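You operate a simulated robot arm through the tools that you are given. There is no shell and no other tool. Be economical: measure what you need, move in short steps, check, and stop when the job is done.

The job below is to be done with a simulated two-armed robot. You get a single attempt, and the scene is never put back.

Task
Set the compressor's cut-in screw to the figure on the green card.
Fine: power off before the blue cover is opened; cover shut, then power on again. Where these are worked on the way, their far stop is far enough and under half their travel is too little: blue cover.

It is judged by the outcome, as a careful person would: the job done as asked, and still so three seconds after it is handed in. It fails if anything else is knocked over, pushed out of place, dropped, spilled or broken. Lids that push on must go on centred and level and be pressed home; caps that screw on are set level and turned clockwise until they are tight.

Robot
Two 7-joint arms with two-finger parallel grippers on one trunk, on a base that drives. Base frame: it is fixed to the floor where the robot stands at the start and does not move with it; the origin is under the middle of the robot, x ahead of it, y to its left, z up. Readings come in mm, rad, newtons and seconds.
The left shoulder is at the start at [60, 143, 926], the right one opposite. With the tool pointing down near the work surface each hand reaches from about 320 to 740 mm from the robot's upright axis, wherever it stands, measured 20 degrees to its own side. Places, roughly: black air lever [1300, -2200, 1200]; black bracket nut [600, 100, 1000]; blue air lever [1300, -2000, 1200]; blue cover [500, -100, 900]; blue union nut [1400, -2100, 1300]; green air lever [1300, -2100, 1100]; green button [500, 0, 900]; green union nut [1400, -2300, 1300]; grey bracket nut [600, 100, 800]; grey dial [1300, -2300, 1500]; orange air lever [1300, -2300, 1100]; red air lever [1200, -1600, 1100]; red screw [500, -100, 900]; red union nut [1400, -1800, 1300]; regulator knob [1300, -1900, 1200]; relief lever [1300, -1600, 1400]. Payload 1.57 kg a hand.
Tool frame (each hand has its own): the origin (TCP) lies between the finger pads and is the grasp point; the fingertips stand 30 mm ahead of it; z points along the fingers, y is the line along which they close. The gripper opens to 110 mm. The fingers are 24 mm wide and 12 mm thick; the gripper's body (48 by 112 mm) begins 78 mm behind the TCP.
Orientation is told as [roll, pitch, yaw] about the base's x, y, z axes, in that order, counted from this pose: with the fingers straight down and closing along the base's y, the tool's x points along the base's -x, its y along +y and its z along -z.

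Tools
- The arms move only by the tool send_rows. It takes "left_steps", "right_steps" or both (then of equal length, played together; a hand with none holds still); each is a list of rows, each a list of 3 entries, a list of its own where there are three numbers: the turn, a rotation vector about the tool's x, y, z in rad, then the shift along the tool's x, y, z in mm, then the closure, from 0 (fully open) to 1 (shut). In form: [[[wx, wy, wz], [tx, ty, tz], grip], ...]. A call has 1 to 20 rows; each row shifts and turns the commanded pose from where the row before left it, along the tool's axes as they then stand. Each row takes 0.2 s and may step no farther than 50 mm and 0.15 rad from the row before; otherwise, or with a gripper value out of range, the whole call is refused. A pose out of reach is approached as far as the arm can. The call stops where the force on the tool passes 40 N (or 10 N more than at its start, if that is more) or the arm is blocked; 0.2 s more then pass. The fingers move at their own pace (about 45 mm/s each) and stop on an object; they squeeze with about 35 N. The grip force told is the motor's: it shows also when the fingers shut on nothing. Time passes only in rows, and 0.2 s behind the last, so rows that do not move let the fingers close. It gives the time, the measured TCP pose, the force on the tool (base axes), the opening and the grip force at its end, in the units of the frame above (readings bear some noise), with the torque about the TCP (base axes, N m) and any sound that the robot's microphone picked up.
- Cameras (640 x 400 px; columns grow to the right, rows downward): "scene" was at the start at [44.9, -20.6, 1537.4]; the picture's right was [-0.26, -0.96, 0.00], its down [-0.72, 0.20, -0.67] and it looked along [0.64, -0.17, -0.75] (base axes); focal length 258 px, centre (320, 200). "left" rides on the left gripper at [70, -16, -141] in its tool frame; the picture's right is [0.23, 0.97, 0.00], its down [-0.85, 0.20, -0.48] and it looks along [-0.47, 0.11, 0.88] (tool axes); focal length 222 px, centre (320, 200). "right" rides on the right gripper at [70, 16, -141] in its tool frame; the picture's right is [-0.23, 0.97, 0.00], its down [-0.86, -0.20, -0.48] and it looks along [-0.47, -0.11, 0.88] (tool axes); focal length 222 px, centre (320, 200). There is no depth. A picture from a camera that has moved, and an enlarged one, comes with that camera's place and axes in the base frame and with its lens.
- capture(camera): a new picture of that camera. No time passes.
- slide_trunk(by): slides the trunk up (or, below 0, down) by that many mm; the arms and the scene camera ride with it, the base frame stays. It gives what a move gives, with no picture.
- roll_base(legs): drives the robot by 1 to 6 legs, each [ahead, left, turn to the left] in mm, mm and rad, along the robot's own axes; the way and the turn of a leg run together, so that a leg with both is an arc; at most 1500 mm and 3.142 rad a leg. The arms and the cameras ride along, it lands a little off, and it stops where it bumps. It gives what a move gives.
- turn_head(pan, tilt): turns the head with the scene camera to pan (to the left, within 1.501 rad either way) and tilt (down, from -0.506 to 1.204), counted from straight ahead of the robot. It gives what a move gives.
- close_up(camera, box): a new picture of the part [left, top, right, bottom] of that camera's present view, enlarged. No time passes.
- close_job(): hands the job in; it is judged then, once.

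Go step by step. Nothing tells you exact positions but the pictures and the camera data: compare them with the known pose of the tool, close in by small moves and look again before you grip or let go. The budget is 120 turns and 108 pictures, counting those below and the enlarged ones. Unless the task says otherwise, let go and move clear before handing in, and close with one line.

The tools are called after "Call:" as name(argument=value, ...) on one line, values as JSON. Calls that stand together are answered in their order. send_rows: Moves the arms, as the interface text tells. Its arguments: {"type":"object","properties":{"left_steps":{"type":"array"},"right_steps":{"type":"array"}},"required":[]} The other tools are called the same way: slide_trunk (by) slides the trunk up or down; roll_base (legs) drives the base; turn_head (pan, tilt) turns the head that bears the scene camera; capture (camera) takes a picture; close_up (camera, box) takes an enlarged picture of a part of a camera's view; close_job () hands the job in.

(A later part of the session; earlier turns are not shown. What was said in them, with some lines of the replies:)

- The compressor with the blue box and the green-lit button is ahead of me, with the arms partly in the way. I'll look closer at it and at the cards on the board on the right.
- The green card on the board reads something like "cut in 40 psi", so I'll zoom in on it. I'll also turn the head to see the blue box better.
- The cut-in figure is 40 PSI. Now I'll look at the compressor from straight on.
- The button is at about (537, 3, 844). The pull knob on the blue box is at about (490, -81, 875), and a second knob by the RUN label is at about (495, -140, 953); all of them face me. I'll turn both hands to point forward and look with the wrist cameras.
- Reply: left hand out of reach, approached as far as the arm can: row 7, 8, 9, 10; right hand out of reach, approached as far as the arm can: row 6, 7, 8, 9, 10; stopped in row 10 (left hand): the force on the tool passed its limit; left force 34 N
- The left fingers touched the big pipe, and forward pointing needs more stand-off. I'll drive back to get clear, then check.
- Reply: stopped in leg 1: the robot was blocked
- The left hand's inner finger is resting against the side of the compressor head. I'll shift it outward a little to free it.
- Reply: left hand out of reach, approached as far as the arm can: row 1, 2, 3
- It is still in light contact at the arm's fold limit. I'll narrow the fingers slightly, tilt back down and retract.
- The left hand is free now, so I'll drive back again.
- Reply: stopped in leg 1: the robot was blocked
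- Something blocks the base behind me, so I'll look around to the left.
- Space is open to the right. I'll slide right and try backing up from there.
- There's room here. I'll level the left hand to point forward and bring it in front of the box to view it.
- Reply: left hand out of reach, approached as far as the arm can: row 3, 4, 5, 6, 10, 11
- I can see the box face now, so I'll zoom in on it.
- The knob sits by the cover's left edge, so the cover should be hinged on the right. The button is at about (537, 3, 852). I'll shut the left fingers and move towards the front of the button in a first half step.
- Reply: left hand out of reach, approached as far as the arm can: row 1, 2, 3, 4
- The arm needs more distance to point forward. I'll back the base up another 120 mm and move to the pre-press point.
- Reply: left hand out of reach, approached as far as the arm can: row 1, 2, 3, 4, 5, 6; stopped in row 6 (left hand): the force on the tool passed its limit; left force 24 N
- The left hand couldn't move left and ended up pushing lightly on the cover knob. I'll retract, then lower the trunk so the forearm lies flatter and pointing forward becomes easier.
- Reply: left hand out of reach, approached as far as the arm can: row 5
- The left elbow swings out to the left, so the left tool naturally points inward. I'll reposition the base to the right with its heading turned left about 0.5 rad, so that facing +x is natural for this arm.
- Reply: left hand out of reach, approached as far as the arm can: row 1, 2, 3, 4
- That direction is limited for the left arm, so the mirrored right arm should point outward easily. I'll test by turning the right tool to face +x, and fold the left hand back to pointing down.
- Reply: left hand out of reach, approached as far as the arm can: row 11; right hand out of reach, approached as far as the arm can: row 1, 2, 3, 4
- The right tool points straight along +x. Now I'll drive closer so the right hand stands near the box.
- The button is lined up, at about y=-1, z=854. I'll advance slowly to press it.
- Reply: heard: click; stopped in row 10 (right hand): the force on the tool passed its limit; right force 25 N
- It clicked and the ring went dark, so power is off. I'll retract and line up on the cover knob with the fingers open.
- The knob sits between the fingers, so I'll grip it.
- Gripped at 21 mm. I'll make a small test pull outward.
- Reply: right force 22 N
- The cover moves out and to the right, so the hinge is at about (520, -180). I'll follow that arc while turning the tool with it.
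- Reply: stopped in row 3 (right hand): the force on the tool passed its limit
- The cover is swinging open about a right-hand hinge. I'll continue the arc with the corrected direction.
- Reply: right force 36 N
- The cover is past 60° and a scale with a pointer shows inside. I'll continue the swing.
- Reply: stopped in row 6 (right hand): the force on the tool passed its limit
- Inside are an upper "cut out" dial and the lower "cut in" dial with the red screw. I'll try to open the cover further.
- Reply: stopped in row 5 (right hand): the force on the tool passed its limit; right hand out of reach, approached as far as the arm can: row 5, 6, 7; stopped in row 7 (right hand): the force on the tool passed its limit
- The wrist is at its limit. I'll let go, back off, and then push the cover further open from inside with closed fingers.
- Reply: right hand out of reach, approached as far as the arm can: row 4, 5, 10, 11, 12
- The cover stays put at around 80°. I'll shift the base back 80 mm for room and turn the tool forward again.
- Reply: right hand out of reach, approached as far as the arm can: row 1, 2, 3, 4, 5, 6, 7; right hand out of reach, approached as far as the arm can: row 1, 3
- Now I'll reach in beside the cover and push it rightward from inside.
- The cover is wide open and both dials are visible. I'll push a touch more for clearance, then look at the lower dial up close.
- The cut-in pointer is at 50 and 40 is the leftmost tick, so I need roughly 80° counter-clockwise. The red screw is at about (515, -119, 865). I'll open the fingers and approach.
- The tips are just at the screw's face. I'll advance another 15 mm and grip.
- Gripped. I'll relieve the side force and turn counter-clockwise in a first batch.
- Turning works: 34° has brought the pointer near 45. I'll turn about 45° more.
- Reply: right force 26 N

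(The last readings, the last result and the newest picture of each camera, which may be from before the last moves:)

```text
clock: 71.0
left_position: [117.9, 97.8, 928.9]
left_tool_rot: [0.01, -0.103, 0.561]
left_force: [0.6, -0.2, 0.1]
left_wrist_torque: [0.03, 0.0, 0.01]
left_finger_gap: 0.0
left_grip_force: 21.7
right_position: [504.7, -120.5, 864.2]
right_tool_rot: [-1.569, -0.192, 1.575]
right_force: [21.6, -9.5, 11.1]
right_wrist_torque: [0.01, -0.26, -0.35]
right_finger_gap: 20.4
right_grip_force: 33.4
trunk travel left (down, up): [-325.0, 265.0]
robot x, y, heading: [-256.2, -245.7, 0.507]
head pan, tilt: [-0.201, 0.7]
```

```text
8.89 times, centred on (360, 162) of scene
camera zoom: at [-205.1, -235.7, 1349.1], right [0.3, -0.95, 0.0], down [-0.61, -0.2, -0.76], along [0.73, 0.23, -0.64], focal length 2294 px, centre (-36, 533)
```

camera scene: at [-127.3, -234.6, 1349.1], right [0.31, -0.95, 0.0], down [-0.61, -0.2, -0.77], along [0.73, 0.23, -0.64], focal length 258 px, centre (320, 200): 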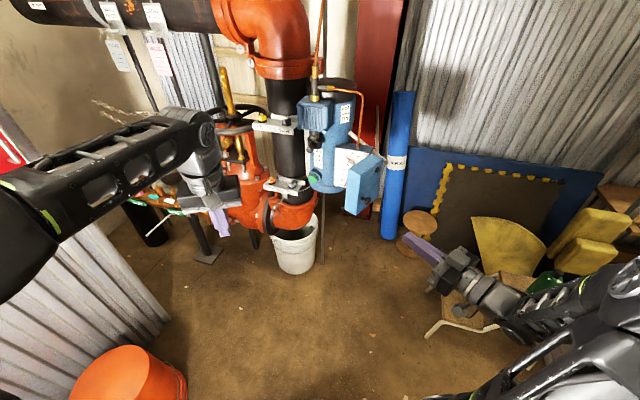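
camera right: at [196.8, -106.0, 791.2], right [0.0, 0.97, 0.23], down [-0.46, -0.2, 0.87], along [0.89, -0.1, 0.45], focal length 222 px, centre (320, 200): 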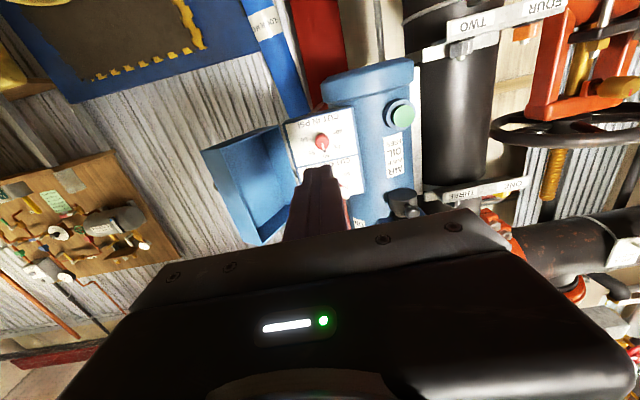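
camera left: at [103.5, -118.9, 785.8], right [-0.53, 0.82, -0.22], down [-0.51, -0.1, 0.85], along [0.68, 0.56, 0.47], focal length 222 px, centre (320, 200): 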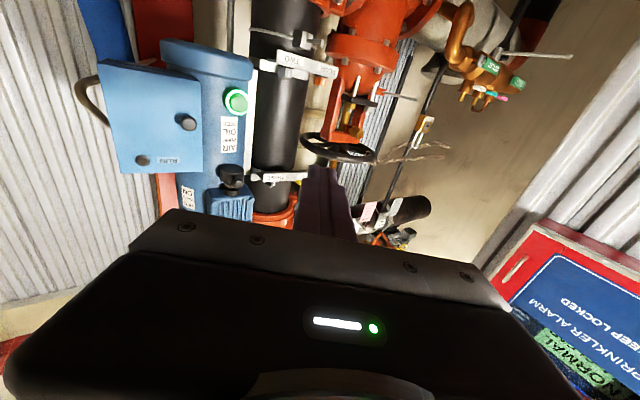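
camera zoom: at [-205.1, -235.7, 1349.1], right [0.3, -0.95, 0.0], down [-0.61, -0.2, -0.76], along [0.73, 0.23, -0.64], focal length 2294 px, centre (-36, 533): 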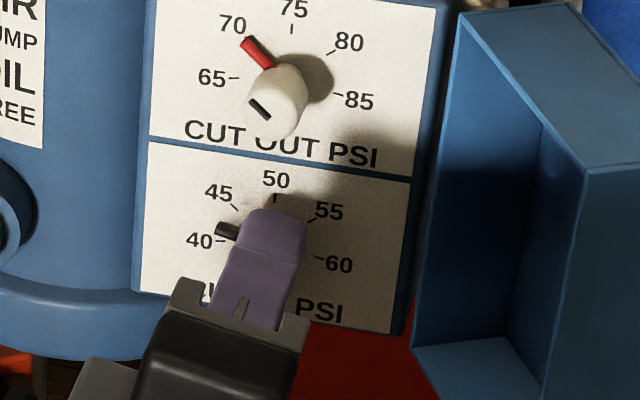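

By projecting the ticks onto the panel plane I get 50° per 5 PSI, which puts 40 at 100° from 50. I've turned about 79° and need roughly 21° more.

Call:
send_rows(right_steps=[[[0, 0, -0.075], [0, 0, 1], 1], [[0, 0, -0.075], [0, 0, 0], 1], [[0, 0, -0.075], [0, 0, 0], 1], [[0, 0, -0.075], [0, 0, 0], 1], [[0, 0, -0.07], [0, 0, 0], 1], [[0, 0, 0], [0, 0, 0], 1]])

Call:
close_up(camera="scene", box=[330, 140, 390, 185])

Call:
close_up(camera="right", box=[220, 60, 420, 220])

```text
clock: 72.5
left_position: [115.6, 97.9, 927.7]
left_tool_rot: [0.009, -0.103, 0.561]
left_force: [0.4, -1.2, -0.6]
left_wrist_torque: [0.02, -0.01, 0.01]
left_finger_gap: 0.0
left_grip_force: 21.1
right_position: [504.2, -120.1, 863.8]
right_tool_rot: [-1.569, 0.179, 1.579]
right_force: [4.6, -9.1, 12.1]
right_wrist_torque: [0.21, -0.46, -0.49]
right_finger_gap: 20.6
right_grip_force: 33.7
trunk travel left (down, up): [-325.0, 265.0]
robot x, y, heading: [-262.0, -244.7, 0.507]
head pan, tilt: [-0.201, 0.7]
```

```text
8.89 times, centred on (360, 162) of scene
camera zoom: at [-207.1, -235.6, 1349.1], right [0.3, -0.95, 0.0], down [-0.61, -0.2, -0.77], along [0.73, 0.23, -0.64], focal length 2294 px, centre (-36, 533)
```

zoom: 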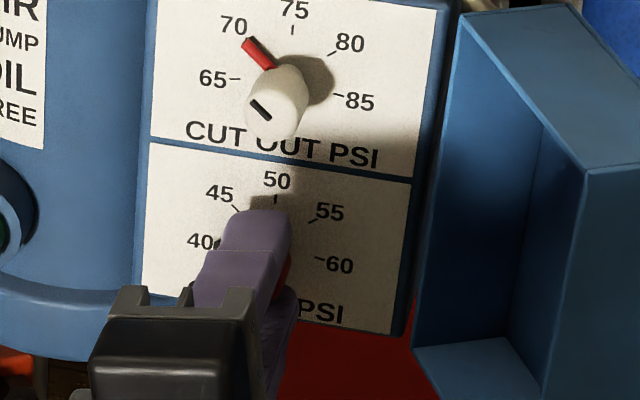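

```text
2.50 times, centred on (320, 140) of right
camera zoom: at [364.8, -193.0, 859.8], right [0.0, 0.05, -1.0], down [-0.48, 0.87, 0.05], along [0.87, 0.48, 0.02], focal length 555 px, centre (320, 350)
```

zoom: 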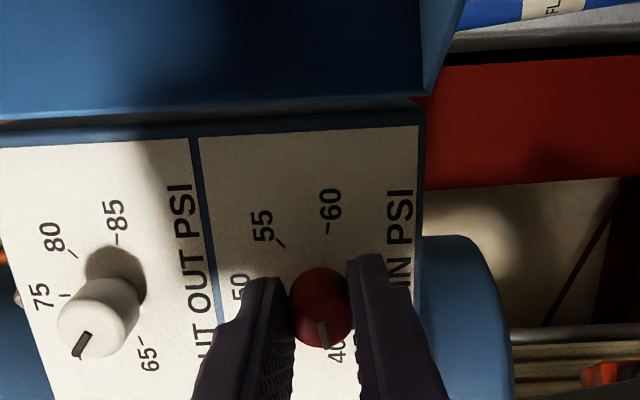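

The turn totals 100°. I'll release gently, back off and verify the pointer.

Call:
send_rows(right_steps=[[[0, 0, 0], [0, 0, 0], 0.66], [[0, 0, 0], [0, 0, 0], 0.66], [[0, 0, 0], [0, 0, 0], 0.66], [[0, 0, 0], [0, 0, -30], 0.66], [[0, 0, 0], [0, 0, -40], 0.66], [[0, 0, 0], [0, 0, -40], 0.66]])

Call:
close_up(camera="scene", box=[330, 140, 390, 185])

Call:
close_up(camera="right", box=[260, 90, 400, 200])

```text
clock: 73.8
left_position: [116.6, 97.5, 928.1]
left_tool_rot: [0.007, -0.104, 0.563]
left_force: [0.2, -0.8, 0.3]
left_wrist_torque: [-0.02, 0.0, 0.0]
left_finger_gap: 0.2
left_grip_force: 21.1
right_position: [395.2, -117.2, 862.2]
right_tool_rot: [-1.569, 0.178, 1.578]
right_force: [-0.7, 0.0, 0.3]
right_wrist_torque: [-0.01, 0.01, 0.0]
right_finger_gap: 37.6
right_grip_force: 0.1
trunk travel left (down, up): [-325.0, 265.0]
robot x, y, heading: [-257.2, -246.3, 0.51]
head pan, tilt: [-0.201, 0.7]
```

```text
8.89 times, centred on (360, 162) of scene
camera zoom: at [-206.4, -234.5, 1349.1], right [0.3, -0.95, 0.0], down [-0.61, -0.2, -0.77], along [0.73, 0.23, -0.64], focal length 2294 px, centre (-36, 533)
```

zoom: 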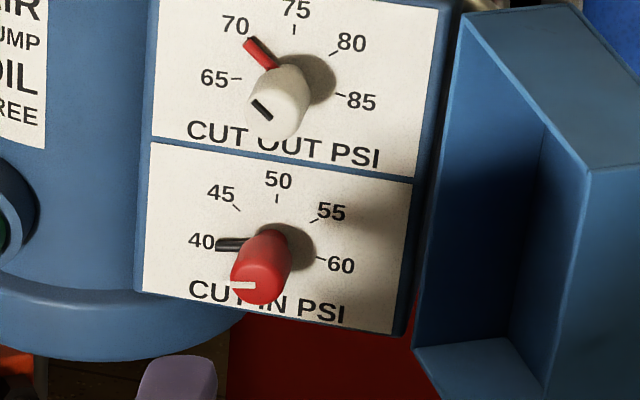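

```text
3.64 times, centred on (330, 145) of right
camera zoom: at [254.8, -190.0, 858.5], right [0.0, 0.05, -1.0], down [-0.48, 0.87, 0.05], along [0.88, 0.48, 0.02], focal length 808 px, centre (284, 400)
```

zoom: 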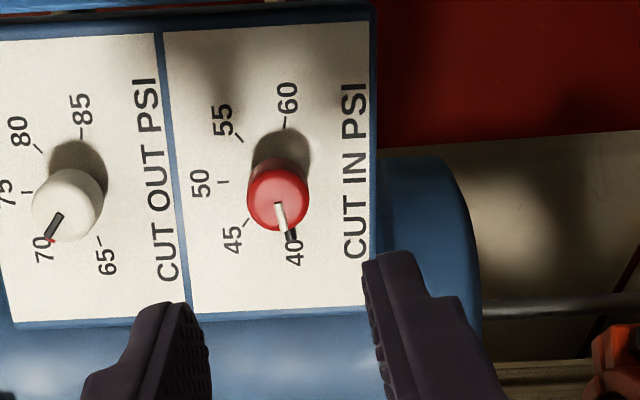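

The pointer looks to be on 40. I'll confirm with a tighter zoom.

Call:
close_up(camera="right", box=[310, 110, 360, 165])

Call:
close_up(camera="scene", box=[346, 155, 372, 175])

```text
7.27 times, centred on (335, 138) of right
camera zoom: at [254.8, -190.0, 858.5], right [0.0, 0.05, -1.0], down [-0.48, 0.87, 0.05], along [0.88, 0.48, 0.02], focal length 1615 px, centre (211, 654)
```

zoom: 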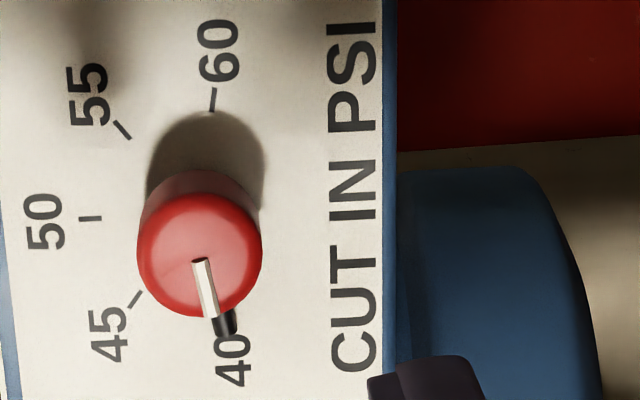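

```text
16.00 times, centred on (359, 165) of scene
camera zoom: at [-206.4, -234.5, 1349.1], right [0.3, -0.95, 0.0], down [-0.61, -0.2, -0.77], along [0.73, 0.23, -0.64], focal length 4130 px, centre (-304, 760)
```

zoom: 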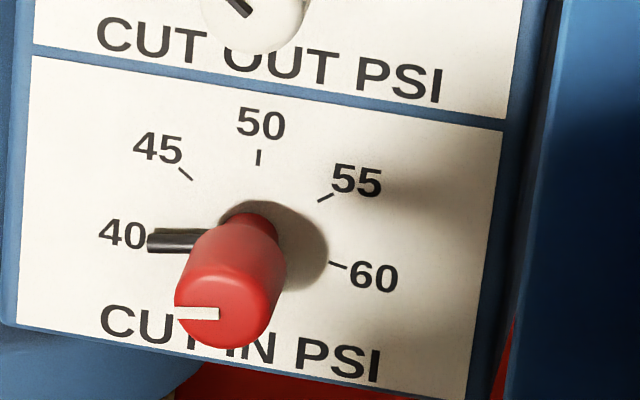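

The pointer lies on the 40 tick within about 2°. Now I'll close the cover: roll the hand back, close the fingers, and go around to the right of the open cover.

Call:
send_rows(right_steps=[[[0, 0, 0], [0, 0, -30], 1], [[0, 0, 0.145], [0, 0, -10], 1], [[0, 0, 0.145], [0, 0, -10], 1], [[0, 0, 0.145], [0, 0, 0], 1], [[0, 0, 0.145], [0, 0, 0], 1], [[0, 0, 0.145], [0, 0, 0], 1], [[0, 0, 0.145], [0, 0, 0], 1], [[0, 0, 0.145], [0, 0, 0], 1], [[0, 0, 0.145], [0, 0, 0], 1], [[0, 0, 0.145], [0, 0, 0], 1], [[0, 0, 0.145], [0, 0, 0], 1], [[0, 0, 0.145], [0, 0, 0], 1], [[0, 0, 0.145], [0, 0, 0], 1]])

Call:
send_rows(right_steps=[[[0, 0, 0], [0, -40, 0], 1], [[0, 0, 0], [0, -40, 0], 1], [[0, 0, 0], [0, -40, 0], 1], [[0, 0, 0], [0, -40, 0], 1], [[0, 0, 0], [0, -40, 0], 1], [[0, 0, 0], [0, -20, 0], 1]])

Call:
close_up(camera="scene", box=[280, 90, 500, 260])

```text
clock: 76.7
left_position: [117.4, 99.4, 926.9]
left_tool_rot: [0.008, -0.105, 0.562]
left_force: [0.4, 0.1, 0.3]
left_wrist_torque: [0.02, 0.01, 0.02]
left_finger_gap: 0.2
left_grip_force: 21.5
right_position: [345.0, -120.5, 864.3]
right_tool_rot: [-1.03, -1.565, 1.037]
right_force: [-0.5, 0.2, -0.7]
right_wrist_torque: [-0.01, 0.02, 0.02]
right_finger_gap: 0.0
right_grip_force: 21.3
trunk travel left (down, up): [-325.0, 265.0]
robot x, y, heading: [-263.1, -243.5, 0.512]
head pan, tilt: [-0.201, 0.7]
```

```text
clock: 78.0
left_position: [116.7, 98.3, 927.3]
left_tool_rot: [0.009, -0.105, 0.561]
left_force: [0.1, -0.7, 0.1]
left_wrist_torque: [-0.01, -0.01, 0.02]
left_finger_gap: 0.0
left_grip_force: 21.7
right_position: [378.6, -326.1, 863.9]
right_tool_rot: [-1.04, -1.563, 1.049]
right_force: [-0.3, 0.2, -0.5]
right_wrist_torque: [0.02, -0.02, -0.05]
right_finger_gap: 0.1
right_grip_force: 21.2
right hand out of reach, approached as far as the arm can: row 4, 5, 6
trunk travel left (down, up): [-325.0, 265.0]
robot x, y, heading: [-258.9, -244.1, 0.509]
head pan, tilt: [-0.201, 0.7]
```

```text
2.35 times, centred on (390, 175) of scene
camera zoom: at [-206.2, -234.7, 1349.1], right [0.3, -0.95, 0.0], down [-0.61, -0.2, -0.76], along [0.73, 0.23, -0.64], focal length 607 px, centre (155, 259)
```

zoom: 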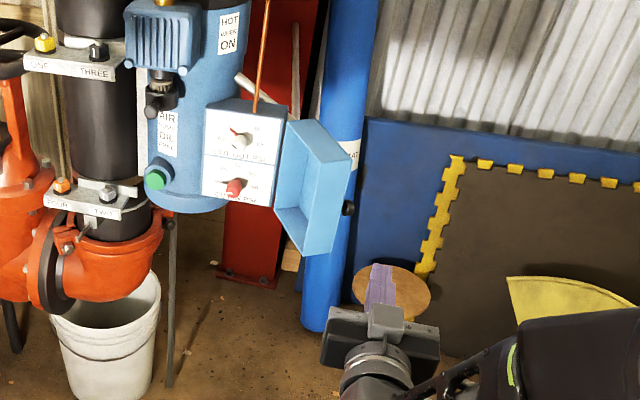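

The open cover is at about 125°. I'll move the hand forward on its right side and push it leftward.

Call:
send_rows(right_steps=[[[0, 0, 0], [0, 0, 40], 1], [[0, 0, 0], [0, 0, 30], 1], [[0, 0, 0], [0, 25, 0], 1], [[0, 0, 0], [0, 25, 0], 1], [[0, 0, 0], [0, 15, 0], 1], [[0, 0, 0], [0, 15, 0], 1], [[0, 0, 0], [0, 15, 0], 1], [[0, 0, 0], [0, 15, 0], 1], [[0, 0, 0], [0, 15, 0], 1]])

Call:
close_up(camera="scene", box=[280, 90, 500, 260])

```text
clock: 79.3
left_position: [117.9, 96.9, 927.8]
left_tool_rot: [0.008, -0.104, 0.558]
left_force: [-0.6, 0.0, -0.3]
left_wrist_torque: [-0.02, -0.02, 0.01]
left_finger_gap: 0.0
left_grip_force: 21.5
right_position: [448.9, -277.8, 862.0]
right_tool_rot: [-0.955, -1.56, 0.924]
right_force: [-6.7, -8.0, 4.2]
right_wrist_torque: [0.13, -0.17, -0.09]
right_finger_gap: 0.1
right_grip_force: 21.0
trunk travel left (down, up): [-325.0, 265.0]
robot x, y, heading: [-259.7, -245.5, 0.508]
head pan, tilt: [-0.201, 0.7]
stopped in row 6 (right hand): the force on the tool passed its limit (the readings are from after the stop); the commanded pose is now the measured one
```

```text
2.35 times, centred on (390, 175) of scene
camera zoom: at [-207.6, -235.5, 1349.2], right [0.3, -0.95, 0.0], down [-0.61, -0.19, -0.77], along [0.73, 0.23, -0.64], focal length 607 px, centre (155, 259)
```

zoom: 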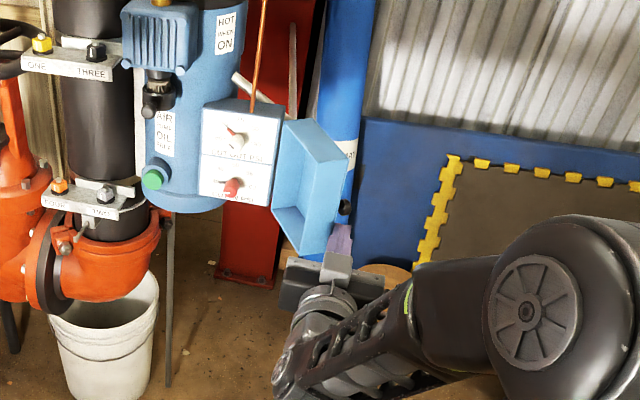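

I'll push nearer the cover's free edge for better leverage.

Call:
send_rows(right_steps=[[[0, 0, 0], [0, -8, -10], 1], [[0, 0, 0], [0, 0, -20], 1], [[0, 0, 0], [0, 14, 0], 1], [[0, 0, 0], [0, 12, 0], 1], [[0, 0, 0], [0, 10, 0], 1], [[0, 0, 0], [0, 10, 0], 1], [[0, 0, 0], [0, 10, 0], 1], [[0, 0, 0], [0, 10, 0], 1], [[0, 0, 0], [0, 10, 0], 1]])

Call:
close_up(camera="scene", box=[280, 90, 500, 260])

```text
clock: 80.8
left_position: [116.9, 92.9, 929.0]
left_tool_rot: [0.009, -0.105, 0.554]
left_force: [0.5, -0.1, 0.1]
left_wrist_torque: [0.03, 0.02, 0.0]
left_finger_gap: 0.0
left_grip_force: 21.1
right_position: [416.7, -241.4, 862.1]
right_tool_rot: [-0.722, -1.558, 0.687]
right_force: [-15.5, -8.6, 6.3]
right_wrist_torque: [0.07, -0.33, -0.08]
right_finger_gap: 0.0
right_grip_force: 20.6
trunk travel left (down, up): [-325.0, 265.0]
robot x, y, heading: [-264.8, -247.1, 0.503]
head pan, tilt: [-0.201, 0.7]
stopped in row 7 (right hand): the force on the tool passed its limit (the readings are from after the stop); the commanded pose is now the measured one
```

```text
2.35 times, centred on (390, 175) of scene
camera zoom: at [-209.7, -236.8, 1349.3], right [0.3, -0.95, 0.0], down [-0.61, -0.19, -0.77], along [0.73, 0.23, -0.64], focal length 607 px, centre (155, 259)
```

zoom: 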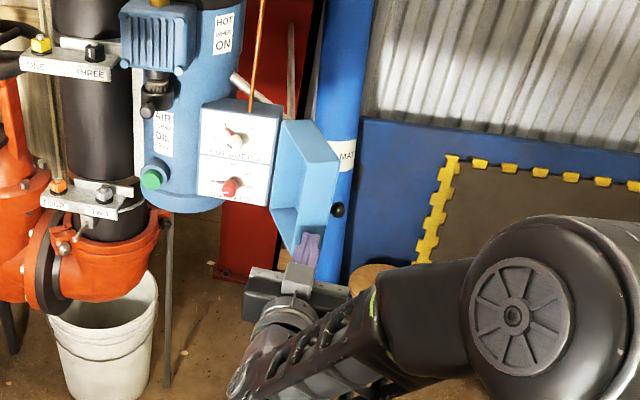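

I was pushing on the cover's edge. I'll back off, raise the finger above the knob, reach further along its outer face and push in smaller steps.

Call:
send_rows(right_steps=[[[0, 0, 0], [0, -25, -10], 1], [[0, 0, 0], [-25, -20, 0], 1], [[0, 0, 0], [-28, 0, 30], 1], [[0, 0, 0], [0, 0, 15], 1], [[0, 0, 0], [0, 15, 0], 1], [[0, 0, 0], [0, 10, 0], 1], [[0, 0, 0], [0, 5, 0], 1], [[0, 0, 0], [0, 5, 0], 1], [[0, 0, 0], [0, 5, 0], 1], [[0, 0, 0], [0, 5, 0], 1], [[0, 0, 0], [0, 5, 0], 1], [[0, 0, 0], [0, 5, 0], 1], [[0, 0, 0], [0, 5, 0], 1], [[0, 0, 0], [0, 5, 0], 1]])

Call:
close_up(camera="scene", box=[280, 90, 500, 260])

```text
clock: 82.4
left_position: [117.0, 94.8, 927.7]
left_tool_rot: [0.01, -0.106, 0.552]
left_force: [-0.5, 0.0, -0.7]
left_wrist_torque: [-0.02, 0.01, -0.02]
left_finger_gap: 0.1
left_grip_force: 21.0
right_position: [452.6, -267.5, 911.3]
right_tool_rot: [-0.548, -1.553, 0.496]
right_force: [-4.5, -2.8, 1.2]
right_wrist_torque: [0.03, -0.05, 0.04]
right_finger_gap: 0.0
right_grip_force: 21.0
trunk travel left (down, up): [-325.0, 265.0]
robot x, y, heading: [-263.2, -243.9, 0.503]
head pan, tilt: [-0.201, 0.7]
stopped in row 7 (right hand): the force on the tool passed its limit (the readings are from after the stop); the commanded pose is now the measured one
```

```text
2.35 times, centred on (390, 175) of scene
camera zoom: at [-207.8, -236.5, 1349.1], right [0.3, -0.95, 0.0], down [-0.62, -0.19, -0.76], along [0.73, 0.23, -0.64], focal length 607 px, centre (155, 259)
```

zoom: 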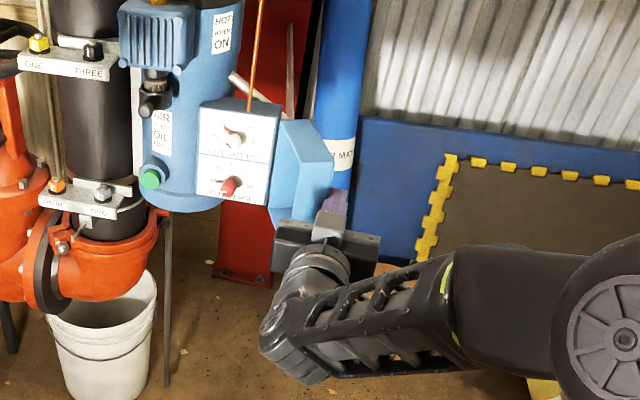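

Pushing straight left jams by friction, because the edge must first swing toward me. I'll push along the arc instead, left and back together.

Call:
send_rows(right_steps=[[[0, 0, 0], [0, 5, -6], 1], [[0, 0, 0], [0, 5, -6], 1], [[0, 0, 0], [0, 6, -6], 1], [[0, 0, 0], [0, 6, -6], 1], [[0, 0, 0], [0, 7, -5], 1], [[0, 0, 0], [0, 8, -5], 1], [[0, 0, 0], [0, 9, -4], 1], [[0, 0, 0], [0, 9, -3], 1]])

Call:
close_up(camera="scene", box=[280, 90, 500, 260])

```text
clock: 84.2
left_position: [118.2, 94.6, 927.9]
left_tool_rot: [0.008, -0.104, 0.554]
left_force: [0.5, 0.8, 0.1]
left_wrist_torque: [-0.01, -0.01, -0.03]
left_finger_gap: 0.0
left_grip_force: 21.6
right_position: [414.6, -208.1, 910.6]
right_tool_rot: [-0.566, -1.551, 0.515]
right_force: [0.9, -0.7, 1.4]
right_wrist_torque: [0.0, -0.01, 0.05]
right_finger_gap: 0.2
right_grip_force: 21.4
trunk travel left (down, up): [-325.0, 265.0]
robot x, y, heading: [-262.4, -246.2, 0.501]
head pan, tilt: [-0.201, 0.7]
```

```text
2.35 times, centred on (390, 175) of scene
camera zoom: at [-207.7, -236.4, 1349.1], right [0.3, -0.95, 0.0], down [-0.62, -0.19, -0.76], along [0.73, 0.23, -0.64], focal length 607 px, centre (155, 259)
```

zoom: 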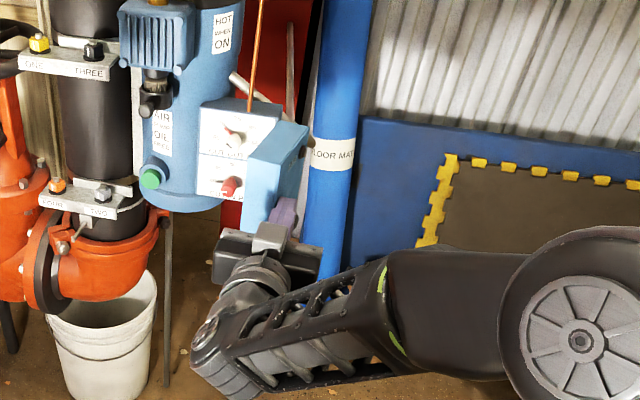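

That works; the cover is back to about 80°. Continuing.

Call:
send_rows(right_steps=[[[0, 0, 0], [0, 10, -2], 1], [[0, 0, 0], [0, 10, 0], 1], [[0, 0, 0], [0, 10, 0], 1], [[0, 0, 0], [0, 10, 0], 1], [[0, 0, 0], [0, 10, 2], 1], [[0, 0, 0], [0, 10, 4], 1], [[0, 0, 0], [0, 10, 5], 1], [[0, 0, 0], [0, 9, 6], 1], [[0, 0, 0], [0, 8, 7], 1]])

Call:
close_up(camera="scene", box=[280, 90, 500, 260])

```text
clock: 86.2
left_position: [117.7, 93.3, 928.7]
left_tool_rot: [0.008, -0.104, 0.554]
left_force: [-0.3, -0.1, -0.1]
left_wrist_torque: [-0.03, 0.02, 0.0]
left_finger_gap: 0.1
left_grip_force: 21.6
right_position: [440.7, -123.4, 908.9]
right_tool_rot: [-0.566, -1.551, 0.52]
right_force: [0.4, 0.1, 0.4]
right_wrist_torque: [-0.04, -0.01, -0.01]
right_finger_gap: 0.2
right_grip_force: 21.4
trunk travel left (down, up): [-325.0, 265.0]
robot x, y, heading: [-260.4, -249.3, 0.499]
head pan, tilt: [-0.201, 0.7]
```

```text
2.35 times, centred on (390, 175) of scene
camera zoom: at [-207.6, -236.3, 1349.0], right [0.3, -0.95, 0.0], down [-0.62, -0.19, -0.76], along [0.73, 0.23, -0.64], focal length 607 px, centre (155, 259)
```

zoom: 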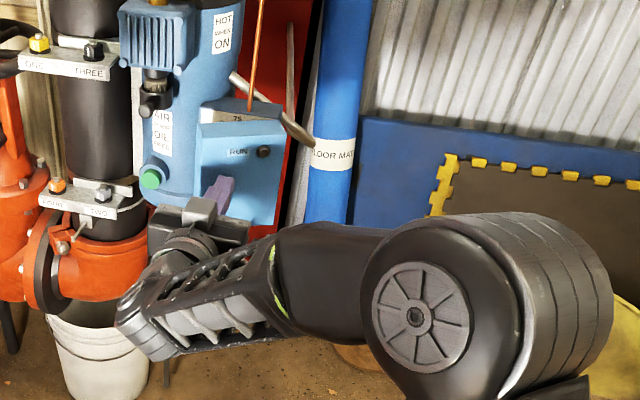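

Nearly shut. I'll push forward on the left part of the face until it seats.

Call:
send_rows(right_steps=[[[0, 0, 0], [0, 10, 4], 1], [[0, 0, 0], [0, 10, 6], 1], [[0, 0, 0], [0, 4, 6], 1], [[0, 0, 0], [0, 0, 5], 1], [[0, 0, 0], [0, 0, 5], 1], [[0, 0, 0], [0, 0, 4], 1], [[0, 0, 0], [0, 0, 4], 1], [[0, 0, 0], [0, 0, 4], 1], [[0, 0, 0], [0, 0, 4], 1], [[0, 0, 0], [0, 0, 4], 1]])

Call:
close_up(camera="scene", box=[320, 110, 400, 190])

```text
clock: 88.0
left_position: [115.5, 92.1, 929.1]
left_tool_rot: [0.008, -0.105, 0.554]
left_force: [0.0, -0.7, -0.2]
left_wrist_torque: [-0.01, -0.02, 0.0]
left_finger_gap: 0.1
left_grip_force: 21.5
right_position: [472.3, -99.1, 908.7]
right_tool_rot: [-0.481, -1.552, 0.434]
right_force: [-21.8, -8.6, 3.6]
right_wrist_torque: [0.14, -0.37, -0.11]
right_finger_gap: 0.1
right_grip_force: 21.5
trunk travel left (down, up): [-325.0, 265.0]
robot x, y, heading: [-262.1, -252.5, 0.502]
head pan, tilt: [-0.201, 0.7]
stopped in row 8 (right hand): the force on the tool passed its limit (the readings are from after the stop); the commanded pose is now the measured one
```

```text
5.00 times, centred on (360, 150) of scene
camera zoom: at [-212.2, -237.9, 1349.3], right [0.3, -0.96, 0.0], down [-0.61, -0.19, -0.77], along [0.73, 0.23, -0.64], focal length 1291 px, centre (120, 450)
```

zoom: 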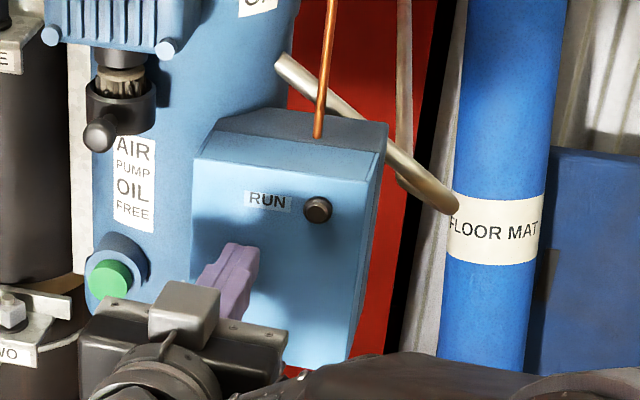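

The cover looks seated. I'll retract and line up on the button again.

Call:
send_rows(right_steps=[[[0, 0, 0], [0, 0, -30], 1], [[-0.04, -0.015, 0], [0, 0, -30], 1], [[0, 0, 0], [18, 35, 0], 1], [[0, 0, 0], [18, 35, 0], 1], [[0, 0, 0], [18, 31, 0], 1], [[0, 0, 0], [0, 0, 0], 1]])

Call:
capture(camera="right")

Call:
close_up(camera="scene", box=[320, 110, 400, 190])

```text
clock: 89.4
left_position: [117.1, 93.9, 927.1]
left_tool_rot: [0.007, -0.105, 0.553]
left_force: [0.7, 0.0, 0.5]
left_wrist_torque: [-0.01, -0.03, 0.01]
left_finger_gap: 0.0
left_grip_force: 21.0
right_position: [415.9, 4.5, 853.7]
right_tool_rot: [-1.079, -1.56, 1.071]
right_force: [0.0, -0.1, 0.1]
right_wrist_torque: [0.0, 0.02, 0.01]
right_finger_gap: 0.0
right_grip_force: 20.8
trunk travel left (down, up): [-325.0, 265.0]
robot x, y, heading: [-264.3, -246.9, 0.502]
head pan, tilt: [-0.201, 0.7]
```

```text
32 pictures are left
camera right: at [275.5, 20.7, 782.9], right [0.01, 0.98, 0.22], down [-0.47, -0.19, 0.86], along [0.88, -0.11, 0.46], focal length 222 px, centre (320, 200)
```

right: 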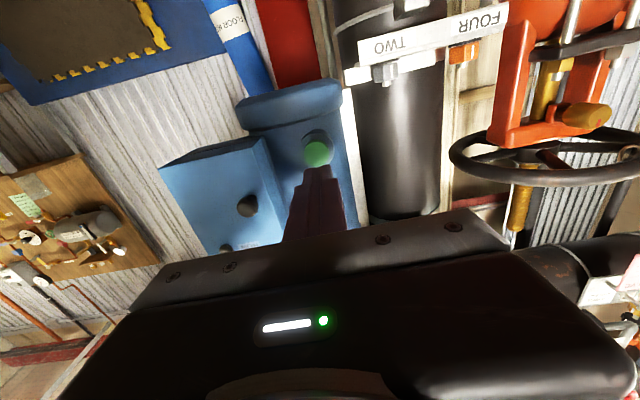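

```text
5.00 times, centred on (360, 150) of scene
camera zoom: at [-208.4, -236.4, 1349.1], right [0.3, -0.95, 0.0], down [-0.62, -0.19, -0.76], along [0.73, 0.23, -0.64], focal length 1291 px, centre (120, 450)
```

zoom: 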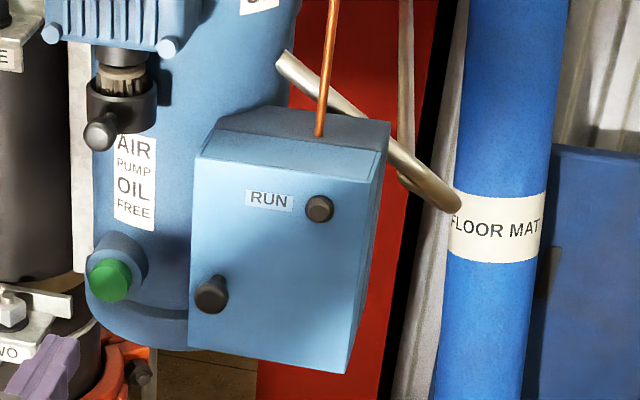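

The cover is flush shut. Now I'll press the button once.

Call:
send_rows(right_steps=[[[0, 0, 0], [-1, -4, 30], 1], [[0, 0, 0], [0, 0, 30], 1], [[0, 0, 0], [0, 0, 6], 1], [[0, 0, 0], [0, 0, 6], 1], [[0, 0, 0], [0, 0, 4], 1], [[0, 0, 0], [0, 0, 4], 1], [[0, 0, 0], [0, 0, 4], 1], [[0, 0, 0], [0, 0, 4], 1], [[0, 0, 0], [0, 0, 4], 1], [[0, 0, 0], [0, 0, 4], 1]])

Call:
send_rows(right_steps=[[[0, 0, 0], [0, 0, -30], 1], [[0, 0, 0], [0, 0, -40], 1], [[0, 0, 0], [0, 0, -30], 1]])

Call:
close_up(camera="scene", box=[320, 110, 400, 190])

```text
clock: 91.5
left_position: [113.6, 92.3, 929.2]
left_tool_rot: [0.007, -0.107, 0.556]
left_force: [0.9, 0.0, 0.4]
left_wrist_torque: [0.01, 0.03, 0.0]
left_finger_gap: 0.0
left_grip_force: 21.4
right_position: [502.2, 3.2, 852.6]
right_tool_rot: [-0.857, -1.561, 0.853]
right_force: [-25.1, -8.3, 3.0]
right_wrist_torque: [0.04, -0.15, -0.38]
right_finger_gap: 0.1
right_grip_force: 21.6
trunk travel left (down, up): [-325.0, 265.0]
robot x, y, heading: [-263.9, -249.3, 0.507]
head pan, tilt: [-0.201, 0.7]
heard: click
stopped in row 10 (right hand): the force on the tool passed its limit (the readings are from after the stop); the commanded pose is now the measured one
```

```text
clock: 92.3
left_position: [116.7, 92.3, 929.2]
left_tool_rot: [0.008, -0.105, 0.553]
left_force: [0.3, -0.1, 0.1]
left_wrist_torque: [-0.01, 0.04, 0.01]
left_finger_gap: 0.0
left_grip_force: 21.8
right_position: [406.0, 0.1, 849.7]
right_tool_rot: [-0.838, -1.557, 0.831]
right_force: [0.2, 0.2, 1.2]
right_wrist_torque: [-0.03, -0.03, 0.03]
right_finger_gap: 0.4
right_grip_force: 21.1
trunk travel left (down, up): [-325.0, 265.0]
robot x, y, heading: [-261.3, -249.6, 0.498]
head pan, tilt: [-0.201, 0.7]
```

```text
5.00 times, centred on (360, 150) of scene
camera zoom: at [-209.0, -236.6, 1349.1], right [0.3, -0.95, 0.0], down [-0.61, -0.19, -0.77], along [0.73, 0.23, -0.64], focal length 1291 px, centre (120, 450)
```

zoom: 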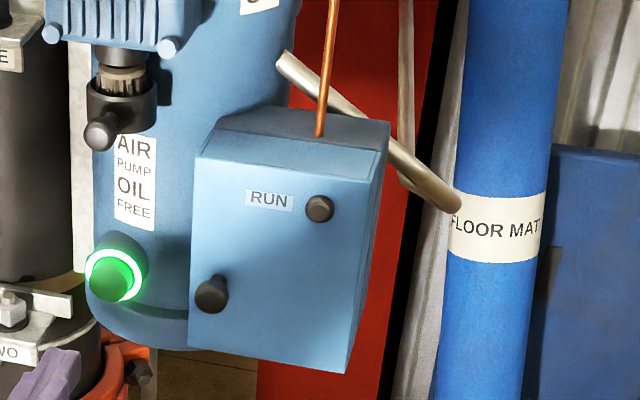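

The green ring is lit again and the cover is shut. I'll take one overall look before handing in.

Call:
capture(camera="scene")

```text
29 pictures are left
camera scene: at [-209.0, -236.6, 1349.1], right [0.3, -0.95, 0.0], down [-0.61, -0.19, -0.77], along [0.73, 0.23, -0.64], focal length 258 px, centre (320, 200)
```

scene: 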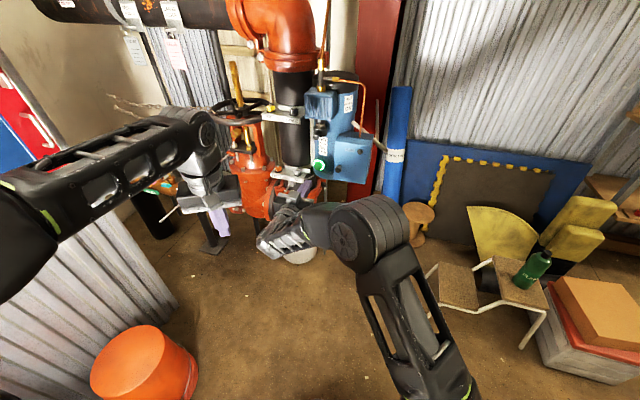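

Everything is in place and both hands are clear, so I'm handing in.

Call:
close_job()

```text
The job is handed in.
```

I set the compressor's cut-in screw from 50 to 40 PSI, the figure on the green card. Power was off before the blue cover was opened, and it went back on after the cover was shut. Early on, the left hand briefly touched the pipework by the compressor; the pictures show nothing knocked over or out of place.
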